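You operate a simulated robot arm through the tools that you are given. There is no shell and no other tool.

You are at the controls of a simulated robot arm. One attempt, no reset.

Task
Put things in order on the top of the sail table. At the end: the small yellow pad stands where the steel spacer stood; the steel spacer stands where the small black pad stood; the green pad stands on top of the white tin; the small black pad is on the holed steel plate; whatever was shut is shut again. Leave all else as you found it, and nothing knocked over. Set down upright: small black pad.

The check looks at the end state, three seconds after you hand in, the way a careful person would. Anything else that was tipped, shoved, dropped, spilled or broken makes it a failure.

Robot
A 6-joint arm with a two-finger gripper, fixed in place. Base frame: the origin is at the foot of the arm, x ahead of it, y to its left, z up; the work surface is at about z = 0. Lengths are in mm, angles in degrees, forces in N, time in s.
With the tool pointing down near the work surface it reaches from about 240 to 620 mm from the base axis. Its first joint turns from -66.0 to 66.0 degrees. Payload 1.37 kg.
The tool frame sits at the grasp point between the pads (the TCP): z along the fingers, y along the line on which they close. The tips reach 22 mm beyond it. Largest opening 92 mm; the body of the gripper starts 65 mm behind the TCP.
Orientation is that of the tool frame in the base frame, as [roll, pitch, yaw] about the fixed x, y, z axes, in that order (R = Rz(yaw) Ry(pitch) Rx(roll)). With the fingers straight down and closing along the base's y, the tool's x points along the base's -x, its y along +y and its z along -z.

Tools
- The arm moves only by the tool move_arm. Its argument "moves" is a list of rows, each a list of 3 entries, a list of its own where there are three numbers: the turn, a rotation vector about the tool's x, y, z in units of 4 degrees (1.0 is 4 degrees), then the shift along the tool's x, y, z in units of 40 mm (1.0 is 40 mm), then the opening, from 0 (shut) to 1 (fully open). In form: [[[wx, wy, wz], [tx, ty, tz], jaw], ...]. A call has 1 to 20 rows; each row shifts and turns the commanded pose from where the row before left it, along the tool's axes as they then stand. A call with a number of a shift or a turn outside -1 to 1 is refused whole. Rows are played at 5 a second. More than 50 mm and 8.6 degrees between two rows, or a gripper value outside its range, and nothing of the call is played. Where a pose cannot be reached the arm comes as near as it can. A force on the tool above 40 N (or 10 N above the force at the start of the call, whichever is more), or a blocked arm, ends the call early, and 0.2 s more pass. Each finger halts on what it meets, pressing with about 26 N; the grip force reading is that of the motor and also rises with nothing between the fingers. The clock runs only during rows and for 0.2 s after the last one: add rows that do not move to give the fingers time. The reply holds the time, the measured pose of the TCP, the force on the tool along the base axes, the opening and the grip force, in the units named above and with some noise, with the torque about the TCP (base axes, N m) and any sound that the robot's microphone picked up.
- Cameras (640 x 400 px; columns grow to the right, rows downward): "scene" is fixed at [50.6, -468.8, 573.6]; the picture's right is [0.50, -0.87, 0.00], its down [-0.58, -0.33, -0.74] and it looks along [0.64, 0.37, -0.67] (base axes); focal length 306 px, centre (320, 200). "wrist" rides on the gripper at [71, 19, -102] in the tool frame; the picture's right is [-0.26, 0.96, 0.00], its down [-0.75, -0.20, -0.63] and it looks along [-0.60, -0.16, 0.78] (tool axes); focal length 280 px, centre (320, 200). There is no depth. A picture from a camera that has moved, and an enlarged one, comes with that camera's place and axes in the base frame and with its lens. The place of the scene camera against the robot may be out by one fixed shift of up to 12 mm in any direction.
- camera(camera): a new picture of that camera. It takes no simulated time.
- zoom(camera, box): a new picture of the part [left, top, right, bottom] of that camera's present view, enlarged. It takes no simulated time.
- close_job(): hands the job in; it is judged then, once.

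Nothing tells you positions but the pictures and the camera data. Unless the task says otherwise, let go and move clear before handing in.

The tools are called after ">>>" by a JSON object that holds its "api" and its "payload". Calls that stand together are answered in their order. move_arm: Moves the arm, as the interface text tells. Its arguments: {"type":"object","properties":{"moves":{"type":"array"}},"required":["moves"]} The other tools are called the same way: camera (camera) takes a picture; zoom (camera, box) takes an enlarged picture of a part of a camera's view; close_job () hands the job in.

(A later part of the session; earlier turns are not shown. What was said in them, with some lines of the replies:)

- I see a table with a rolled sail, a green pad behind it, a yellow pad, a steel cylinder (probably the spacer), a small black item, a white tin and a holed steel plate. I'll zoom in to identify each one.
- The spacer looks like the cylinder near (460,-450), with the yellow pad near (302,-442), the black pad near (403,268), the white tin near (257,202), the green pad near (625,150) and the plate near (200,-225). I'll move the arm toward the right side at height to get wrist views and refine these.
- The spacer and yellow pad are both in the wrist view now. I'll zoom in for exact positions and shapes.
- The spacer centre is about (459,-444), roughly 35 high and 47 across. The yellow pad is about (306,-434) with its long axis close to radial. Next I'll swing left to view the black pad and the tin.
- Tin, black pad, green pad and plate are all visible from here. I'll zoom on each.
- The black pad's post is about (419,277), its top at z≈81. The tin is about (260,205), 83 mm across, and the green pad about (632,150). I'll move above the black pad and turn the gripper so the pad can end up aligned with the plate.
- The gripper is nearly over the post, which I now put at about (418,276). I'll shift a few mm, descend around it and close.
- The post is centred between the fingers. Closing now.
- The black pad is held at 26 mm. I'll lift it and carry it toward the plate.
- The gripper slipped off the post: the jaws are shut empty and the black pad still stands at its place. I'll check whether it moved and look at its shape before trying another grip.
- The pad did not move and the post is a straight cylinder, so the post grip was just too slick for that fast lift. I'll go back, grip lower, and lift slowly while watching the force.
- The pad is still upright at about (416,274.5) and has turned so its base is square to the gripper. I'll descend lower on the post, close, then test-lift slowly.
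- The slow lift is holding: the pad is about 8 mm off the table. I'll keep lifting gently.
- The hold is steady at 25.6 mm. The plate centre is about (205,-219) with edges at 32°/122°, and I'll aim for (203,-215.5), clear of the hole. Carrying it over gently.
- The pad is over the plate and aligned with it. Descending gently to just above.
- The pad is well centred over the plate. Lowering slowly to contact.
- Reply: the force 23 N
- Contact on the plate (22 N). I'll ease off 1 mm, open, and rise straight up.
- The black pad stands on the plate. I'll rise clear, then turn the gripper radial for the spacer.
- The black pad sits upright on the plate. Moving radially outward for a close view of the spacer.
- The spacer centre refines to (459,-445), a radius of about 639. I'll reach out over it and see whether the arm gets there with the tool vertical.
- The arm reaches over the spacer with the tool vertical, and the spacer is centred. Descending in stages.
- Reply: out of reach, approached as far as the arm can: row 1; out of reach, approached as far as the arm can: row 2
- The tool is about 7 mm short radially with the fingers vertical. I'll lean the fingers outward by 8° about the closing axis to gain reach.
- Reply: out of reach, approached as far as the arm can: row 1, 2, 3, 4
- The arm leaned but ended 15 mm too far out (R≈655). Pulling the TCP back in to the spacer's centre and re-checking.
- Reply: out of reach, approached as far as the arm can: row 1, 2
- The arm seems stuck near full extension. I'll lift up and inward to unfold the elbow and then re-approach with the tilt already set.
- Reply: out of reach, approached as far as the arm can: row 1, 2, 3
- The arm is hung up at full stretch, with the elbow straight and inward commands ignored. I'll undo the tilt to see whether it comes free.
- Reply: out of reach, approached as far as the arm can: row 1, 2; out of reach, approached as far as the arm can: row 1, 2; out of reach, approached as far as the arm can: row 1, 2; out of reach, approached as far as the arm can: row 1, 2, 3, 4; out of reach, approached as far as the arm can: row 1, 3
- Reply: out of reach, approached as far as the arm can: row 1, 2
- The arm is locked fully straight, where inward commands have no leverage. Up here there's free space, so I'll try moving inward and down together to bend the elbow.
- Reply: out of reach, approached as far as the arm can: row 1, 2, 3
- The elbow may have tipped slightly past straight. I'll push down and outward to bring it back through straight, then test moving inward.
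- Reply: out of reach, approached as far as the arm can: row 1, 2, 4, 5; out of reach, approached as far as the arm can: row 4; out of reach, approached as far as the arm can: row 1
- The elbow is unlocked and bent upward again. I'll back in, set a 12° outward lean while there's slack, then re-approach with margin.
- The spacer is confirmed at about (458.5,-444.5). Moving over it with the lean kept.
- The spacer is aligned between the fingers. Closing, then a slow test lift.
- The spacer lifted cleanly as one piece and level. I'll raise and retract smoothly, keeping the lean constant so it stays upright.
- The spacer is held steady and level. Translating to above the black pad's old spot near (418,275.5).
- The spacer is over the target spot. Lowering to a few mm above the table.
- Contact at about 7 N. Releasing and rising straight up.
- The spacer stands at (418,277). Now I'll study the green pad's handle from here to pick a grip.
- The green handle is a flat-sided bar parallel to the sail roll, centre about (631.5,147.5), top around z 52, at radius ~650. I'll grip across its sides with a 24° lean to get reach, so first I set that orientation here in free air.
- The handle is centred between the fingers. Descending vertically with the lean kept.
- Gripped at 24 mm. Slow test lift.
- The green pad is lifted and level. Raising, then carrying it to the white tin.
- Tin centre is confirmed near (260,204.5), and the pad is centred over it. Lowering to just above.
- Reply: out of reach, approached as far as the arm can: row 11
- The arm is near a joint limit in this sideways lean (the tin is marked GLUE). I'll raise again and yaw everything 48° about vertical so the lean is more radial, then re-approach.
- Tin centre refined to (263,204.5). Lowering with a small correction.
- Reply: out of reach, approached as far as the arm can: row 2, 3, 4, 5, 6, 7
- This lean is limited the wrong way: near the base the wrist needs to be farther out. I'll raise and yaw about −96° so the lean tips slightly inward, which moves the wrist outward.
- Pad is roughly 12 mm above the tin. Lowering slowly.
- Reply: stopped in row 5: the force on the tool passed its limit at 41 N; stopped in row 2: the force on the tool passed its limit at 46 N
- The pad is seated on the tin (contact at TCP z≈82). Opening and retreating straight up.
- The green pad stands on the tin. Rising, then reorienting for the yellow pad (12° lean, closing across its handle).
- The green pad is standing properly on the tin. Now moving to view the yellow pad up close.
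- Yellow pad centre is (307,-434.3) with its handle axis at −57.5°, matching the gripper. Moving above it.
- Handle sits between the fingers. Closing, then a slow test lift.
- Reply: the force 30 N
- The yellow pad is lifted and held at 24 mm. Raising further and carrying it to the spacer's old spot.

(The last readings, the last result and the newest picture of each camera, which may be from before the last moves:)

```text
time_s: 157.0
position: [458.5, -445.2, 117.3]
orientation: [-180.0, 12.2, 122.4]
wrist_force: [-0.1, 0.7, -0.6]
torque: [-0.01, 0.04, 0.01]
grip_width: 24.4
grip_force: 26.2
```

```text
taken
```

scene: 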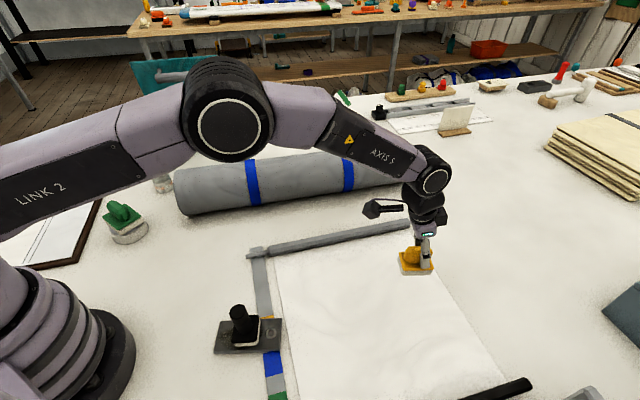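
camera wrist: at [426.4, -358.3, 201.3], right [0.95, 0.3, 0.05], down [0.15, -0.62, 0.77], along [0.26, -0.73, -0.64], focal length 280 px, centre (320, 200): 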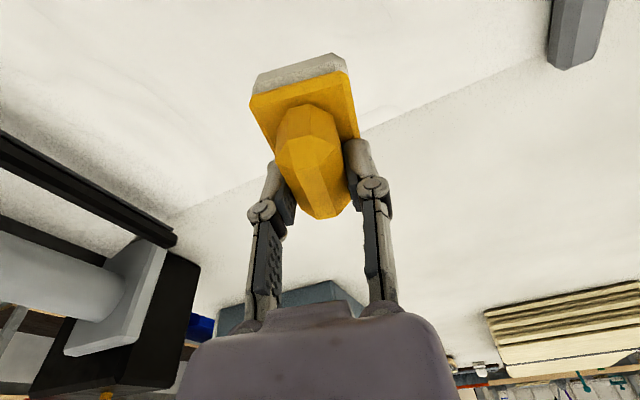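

In place above the target. Lowering.

>>> {"api": "move_arm", "payload": {"moves": [[[0, 0, 0], [0.0139, 0, 0.0642], 0], [[0, 0, 0], [0.0278, 0, 0.1283], 0], [[0, 0, 0], [0.0416, 0, 0.1925], 0], [[0, 0, 0], [0.0555, 0, 0.2566], 0], [[0, 0, 0], [0.0555, 0, 0.2566], 0], [[0, 0, 0], [0.0555, 0, 0.2566], 0], [[0, 0, 0], [0.0416, 0, 0.1925], 0], [[0, 0, 0], [0.0278, 0, 0.1283], 0], [[0, 0, 0], [0.0139, 0, 0.0642], 0], [[0, 0, 0], [0, 0, 0], 0]]}}

>>> {"api": "camera", "payload": {"camera": "wrist"}}

>>> {"api": "zoom", "payload": {"camera": "scene", "box": [350, 210, 470, 320]}}

```text
time_s: 159.2
position: [457.9, -446.4, 54.2]
orientation: [-179.9, 12.2, 122.5]
wrist_force: [-0.1, 0.8, -1.0]
torque: [-0.04, 0.03, 0.0]
grip_width: 23.7
grip_force: 25.6
```

```text
taken
camera wrist: at [426.6, -358.7, 137.8], right [0.95, 0.3, 0.05], down [0.15, -0.62, 0.77], along [0.26, -0.73, -0.63], focal length 280 px, centre (320, 200)
```

wrist: 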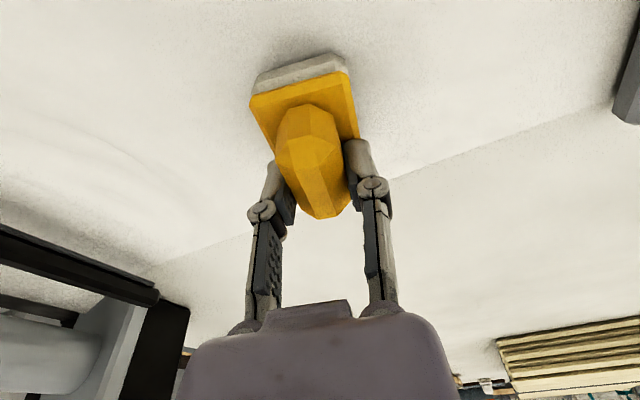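

```text
3.64 times, centred on (410, 265) of scene
camera zoom: at [50.6, -468.8, 573.6], right [0.5, -0.87, 0.0], down [-0.58, -0.33, -0.74], along [0.64, 0.37, -0.67], focal length 1111 px, centre (-7, -36)
```

zoom: 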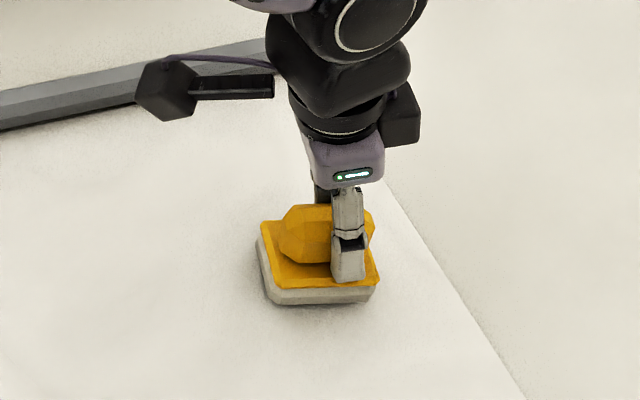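

>>> {"api": "move_arm", "payload": {"moves": [[[0, 0, 0], [0.008, 0, 0.0367], 0], [[0, 0, 0], [0.008, 0, 0.0367], 0], [[0, 0, 0], [0, 0, 0], 0]]}}

>>> {"api": "move_arm", "payload": {"moves": [[[0, 0, 0], [0.0053, 0, 0.0244], 0], [[0, 0, 0], [0, 0, 0], 0]]}}

>>> {"api": "move_arm", "payload": {"moves": [[[0, 0, 0], [0.0053, 0, 0.0244], 0], [[0, 0, 0], [0, 0, 0], 0]]}}

```text
time_s: 160.0
position: [458.2, -445.6, 51.9]
orientation: [-179.9, 12.2, 122.4]
wrist_force: [-0.3, 0.3, -1.7]
torque: [0.01, -0.02, -0.02]
grip_width: 24.1
grip_force: 26.1
```

```text
time_s: 160.6
position: [457.1, -445.6, 50.2]
orientation: [-179.9, 12.1, 122.4]
wrist_force: [0.7, -0.3, -0.2]
torque: [0.04, 0.01, -0.01]
grip_width: 24.3
grip_force: 25.9
```

```text
time_s: 161.2
position: [457.6, -444.0, 50.5]
orientation: [-180.0, 12.2, 122.4]
wrist_force: [0.2, -0.2, 0.0]
torque: [-0.01, -0.01, 0.02]
grip_width: 24.4
grip_force: 26.1
```

>>> {"api": "move_arm", "payload": {"moves": [[[0, 0, 0], [0.0053, 0, 0.0244], 0], [[0, 0, 0], [0, 0, 0], 0]]}}

>>> {"api": "zoom", "payload": {"camera": "scene", "box": [350, 210, 470, 320]}}

```text
time_s: 161.8
position: [457.5, -446.1, 48.9]
orientation: [-179.9, 12.3, 122.3]
wrist_force: [0.2, 0.0, 0.1]
torque: [0.02, -0.06, 0.04]
grip_width: 24.1
grip_force: 25.9
```

```text
3.64 times, centred on (410, 265) of scene
camera zoom: at [50.6, -468.8, 573.6], right [0.5, -0.87, 0.0], down [-0.58, -0.33, -0.74], along [0.64, 0.37, -0.67], focal length 1111 px, centre (-7, -36)
```

zoom: 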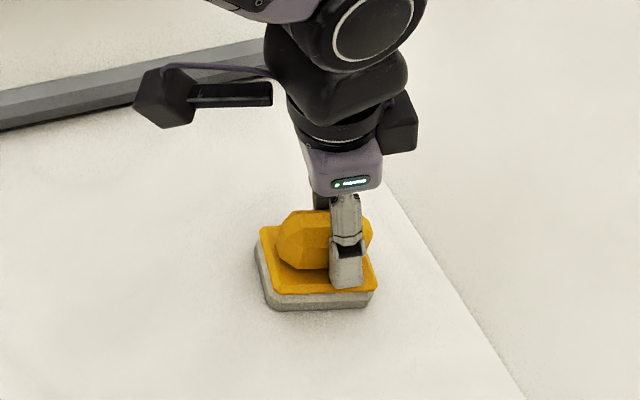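

>>> {"api": "move_arm", "payload": {"moves": [[[0, 0, 0], [0.0053, 0, 0.0244], 0], [[0, 0, 0], [0, 0, 0], 0]]}}

```text
time_s: 162.4
position: [458.5, -446.1, 47.9]
orientation: [-179.9, 12.3, 122.5]
wrist_force: [-2.6, 2.3, 10.4]
torque: [-0.12, -0.06, -0.04]
grip_width: 24.2
grip_force: 25.6
```

Contact at 10 N. Releasing and rising straight up.

>>> {"api": "move_arm", "payload": {"moves": [[[0, 0, 0], [0, 0, 0], 0.35], [[0, 0, 0], [0, 0, 0], 0.5], [[0, 0, 0], [0, 0, 0], 0.7], [[0, 0, 0], [0, 0, 0], 0.8], [[0, 0, 0], [0, 0, 0], 0.8], [[0, 0, 0], [0, 0, 0], 0.8], [[0, 0, 0], [-0.0528, 0, -0.2443], 0.8], [[0, 0, 0], [-0.1057, 0, -0.4887], 0.8], [[0, 0, 0], [-0.1585, 0, -0.733], 0.8], [[0, 0, 0], [0, 0, 0], 0.8]]}}

>>> {"api": "camera", "payload": {"camera": "wrist"}}

>>> {"api": "zoom", "payload": {"camera": "scene", "box": [350, 210, 470, 320]}}

```text
time_s: 164.6
position: [459.1, -444.4, 107.7]
orientation: [-179.8, 12.2, 122.4]
wrist_force: [0.5, 0.0, 0.7]
torque: [0.01, -0.01, 0.0]
grip_width: 73.7
grip_force: 0.1
```

```text
taken
camera wrist: at [426.8, -358.4, 191.3], right [0.95, 0.3, 0.05], down [0.15, -0.62, 0.77], along [0.26, -0.73, -0.64], focal length 280 px, centre (320, 200)
```

wrist: 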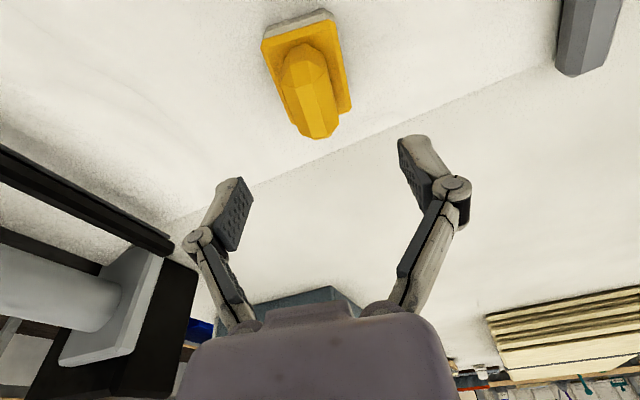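

```text
3.64 times, centred on (410, 265) of scene
camera zoom: at [50.6, -468.8, 573.6], right [0.5, -0.87, 0.0], down [-0.58, -0.33, -0.74], along [0.64, 0.37, -0.67], focal length 1111 px, centre (-7, -36)
```

zoom: 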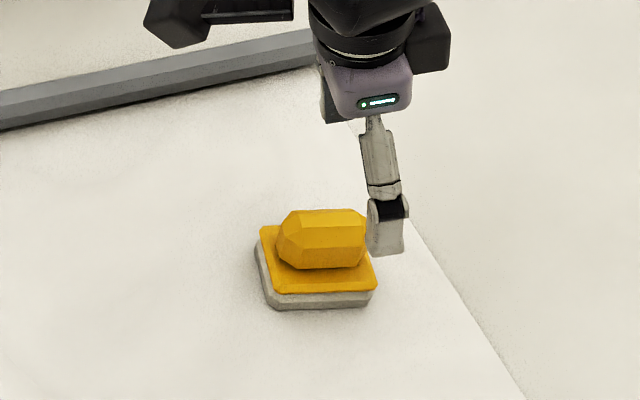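

The yellow pad stands upright at the spacer's old place. Retracting clear and checking the whole table.

>>> {"api": "move_arm", "payload": {"moves": [[[0, 0, 0], [0.465, -0.144, -0.74], 0.8], [[0, 0, 0], [0.465, -0.144, -0.74], 0.8], [[0, 0, 0], [0.465, -0.144, -0.74], 0.8], [[0, 0, 0], [0.465, -0.144, -0.74], 0.8], [[0, 0, 0], [0.465, 0.5, -0.5], 0.8], [[0, 0, 0], [0.465, 0.5, -0.5], 0.8], [[0, 0, 0], [0.465, 0.5, -0.3], 0.8], [[0, 0, 0], [0.465, 0.5, -0.3], 0.8], [[0, 0, 0], [0, 0, 0], 0.8]]}}

>>> {"api": "camera", "payload": {"camera": "scene"}}

>>> {"api": "camera", "payload": {"camera": "wrist"}}

>>> {"api": "zoom", "payload": {"camera": "scene", "box": [190, 240, 440, 400]}}

>>> {"api": "zoom", "payload": {"camera": "scene", "box": [0, 100, 280, 275]}}

```text
time_s: 166.6
position: [408.1, -258.2, 256.0]
orientation: [-179.9, 12.1, 122.4]
wrist_force: [0.2, -0.5, 0.4]
torque: [-0.03, -0.02, -0.02]
grip_width: 73.7
grip_force: 0.1
```

```text
taken
```

scene: 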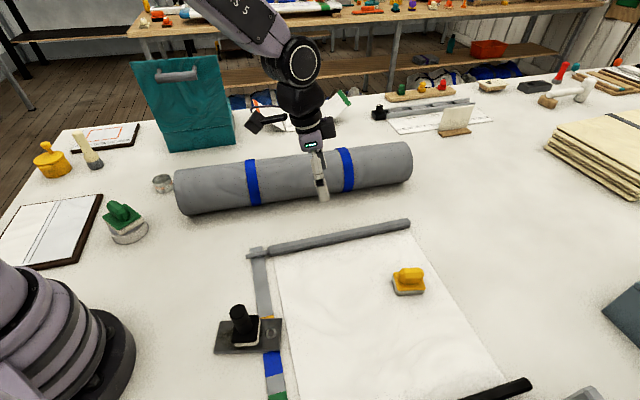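

```text
taken
camera wrist: at [376.2, -171.8, 338.4], right [0.95, 0.3, 0.05], down [0.15, -0.62, 0.77], along [0.26, -0.73, -0.64], focal length 280 px, centre (320, 200)
```

wrist: 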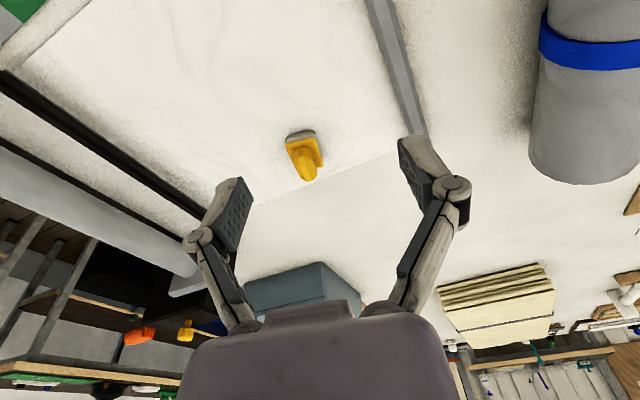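

```text
2.50 times, centred on (315, 320) of scene
camera zoom: at [50.6, -468.8, 573.6], right [0.5, -0.87, 0.0], down [-0.58, -0.33, -0.74], along [0.64, 0.37, -0.67], focal length 764 px, centre (332, -100)
```

zoom: 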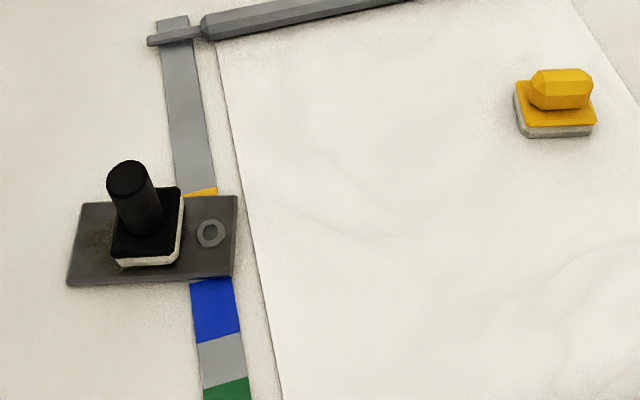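

```text
2.29 times, centred on (140, 188) of scene
camera zoom: at [50.6, -468.8, 573.6], right [0.5, -0.87, 0.0], down [-0.58, -0.33, -0.74], along [0.64, 0.37, -0.67], focal length 698 px, centre (731, 229)
```

zoom: 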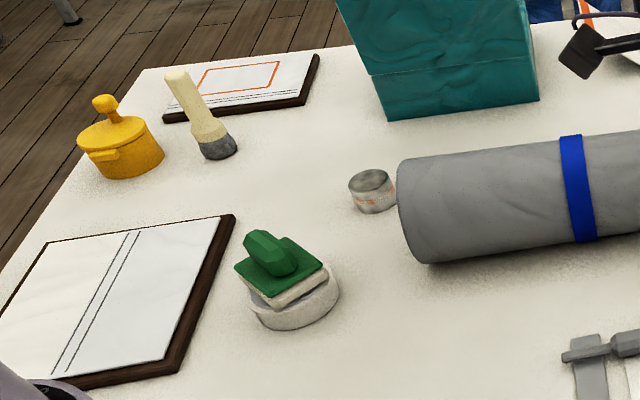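

Everything checks out. The yellow pad is at the spacer's old spot, the spacer is at the black pad's old spot, and the green pad is on the tin. The black pad is upright on the plate clear of the hole, nothing else was disturbed, and nothing was opened. The arm is clear, so I'm handing in.

>>> {"api": "close_job", "payload": {}}

```text
The job is handed in.
```

I've handed in the job with all four pieces moved; the verdict hasn't come back. In the last pictures everything was standing and nothing else on the table looked disturbed.

- **Small yellow pad:** it stands where the steel spacer stood, about 4 mm off by my measurements.
- **Steel spacer:** it stands where the small black pad stood, within about 3 mm.
- **Green pad:** it stands on top of the white tin, roughly centred.
- **Small black pad:** it is upright on the holed steel plate, clear of the hole.
- **Shut items:** I opened nothing, so there was nothing to shut again.

Three things went less than smoothly along the way:

- **Black pad:** my first grip on it slipped. It stayed standing and turned by about 10 degrees before I picked it up properly.
- **Arm:** it locked at full stretch over the spacer for a while. It touched nothing during that.
- **Green pad:** I pressed it onto the tin harder than intended, up to about 46 N. I saw no damage to either.
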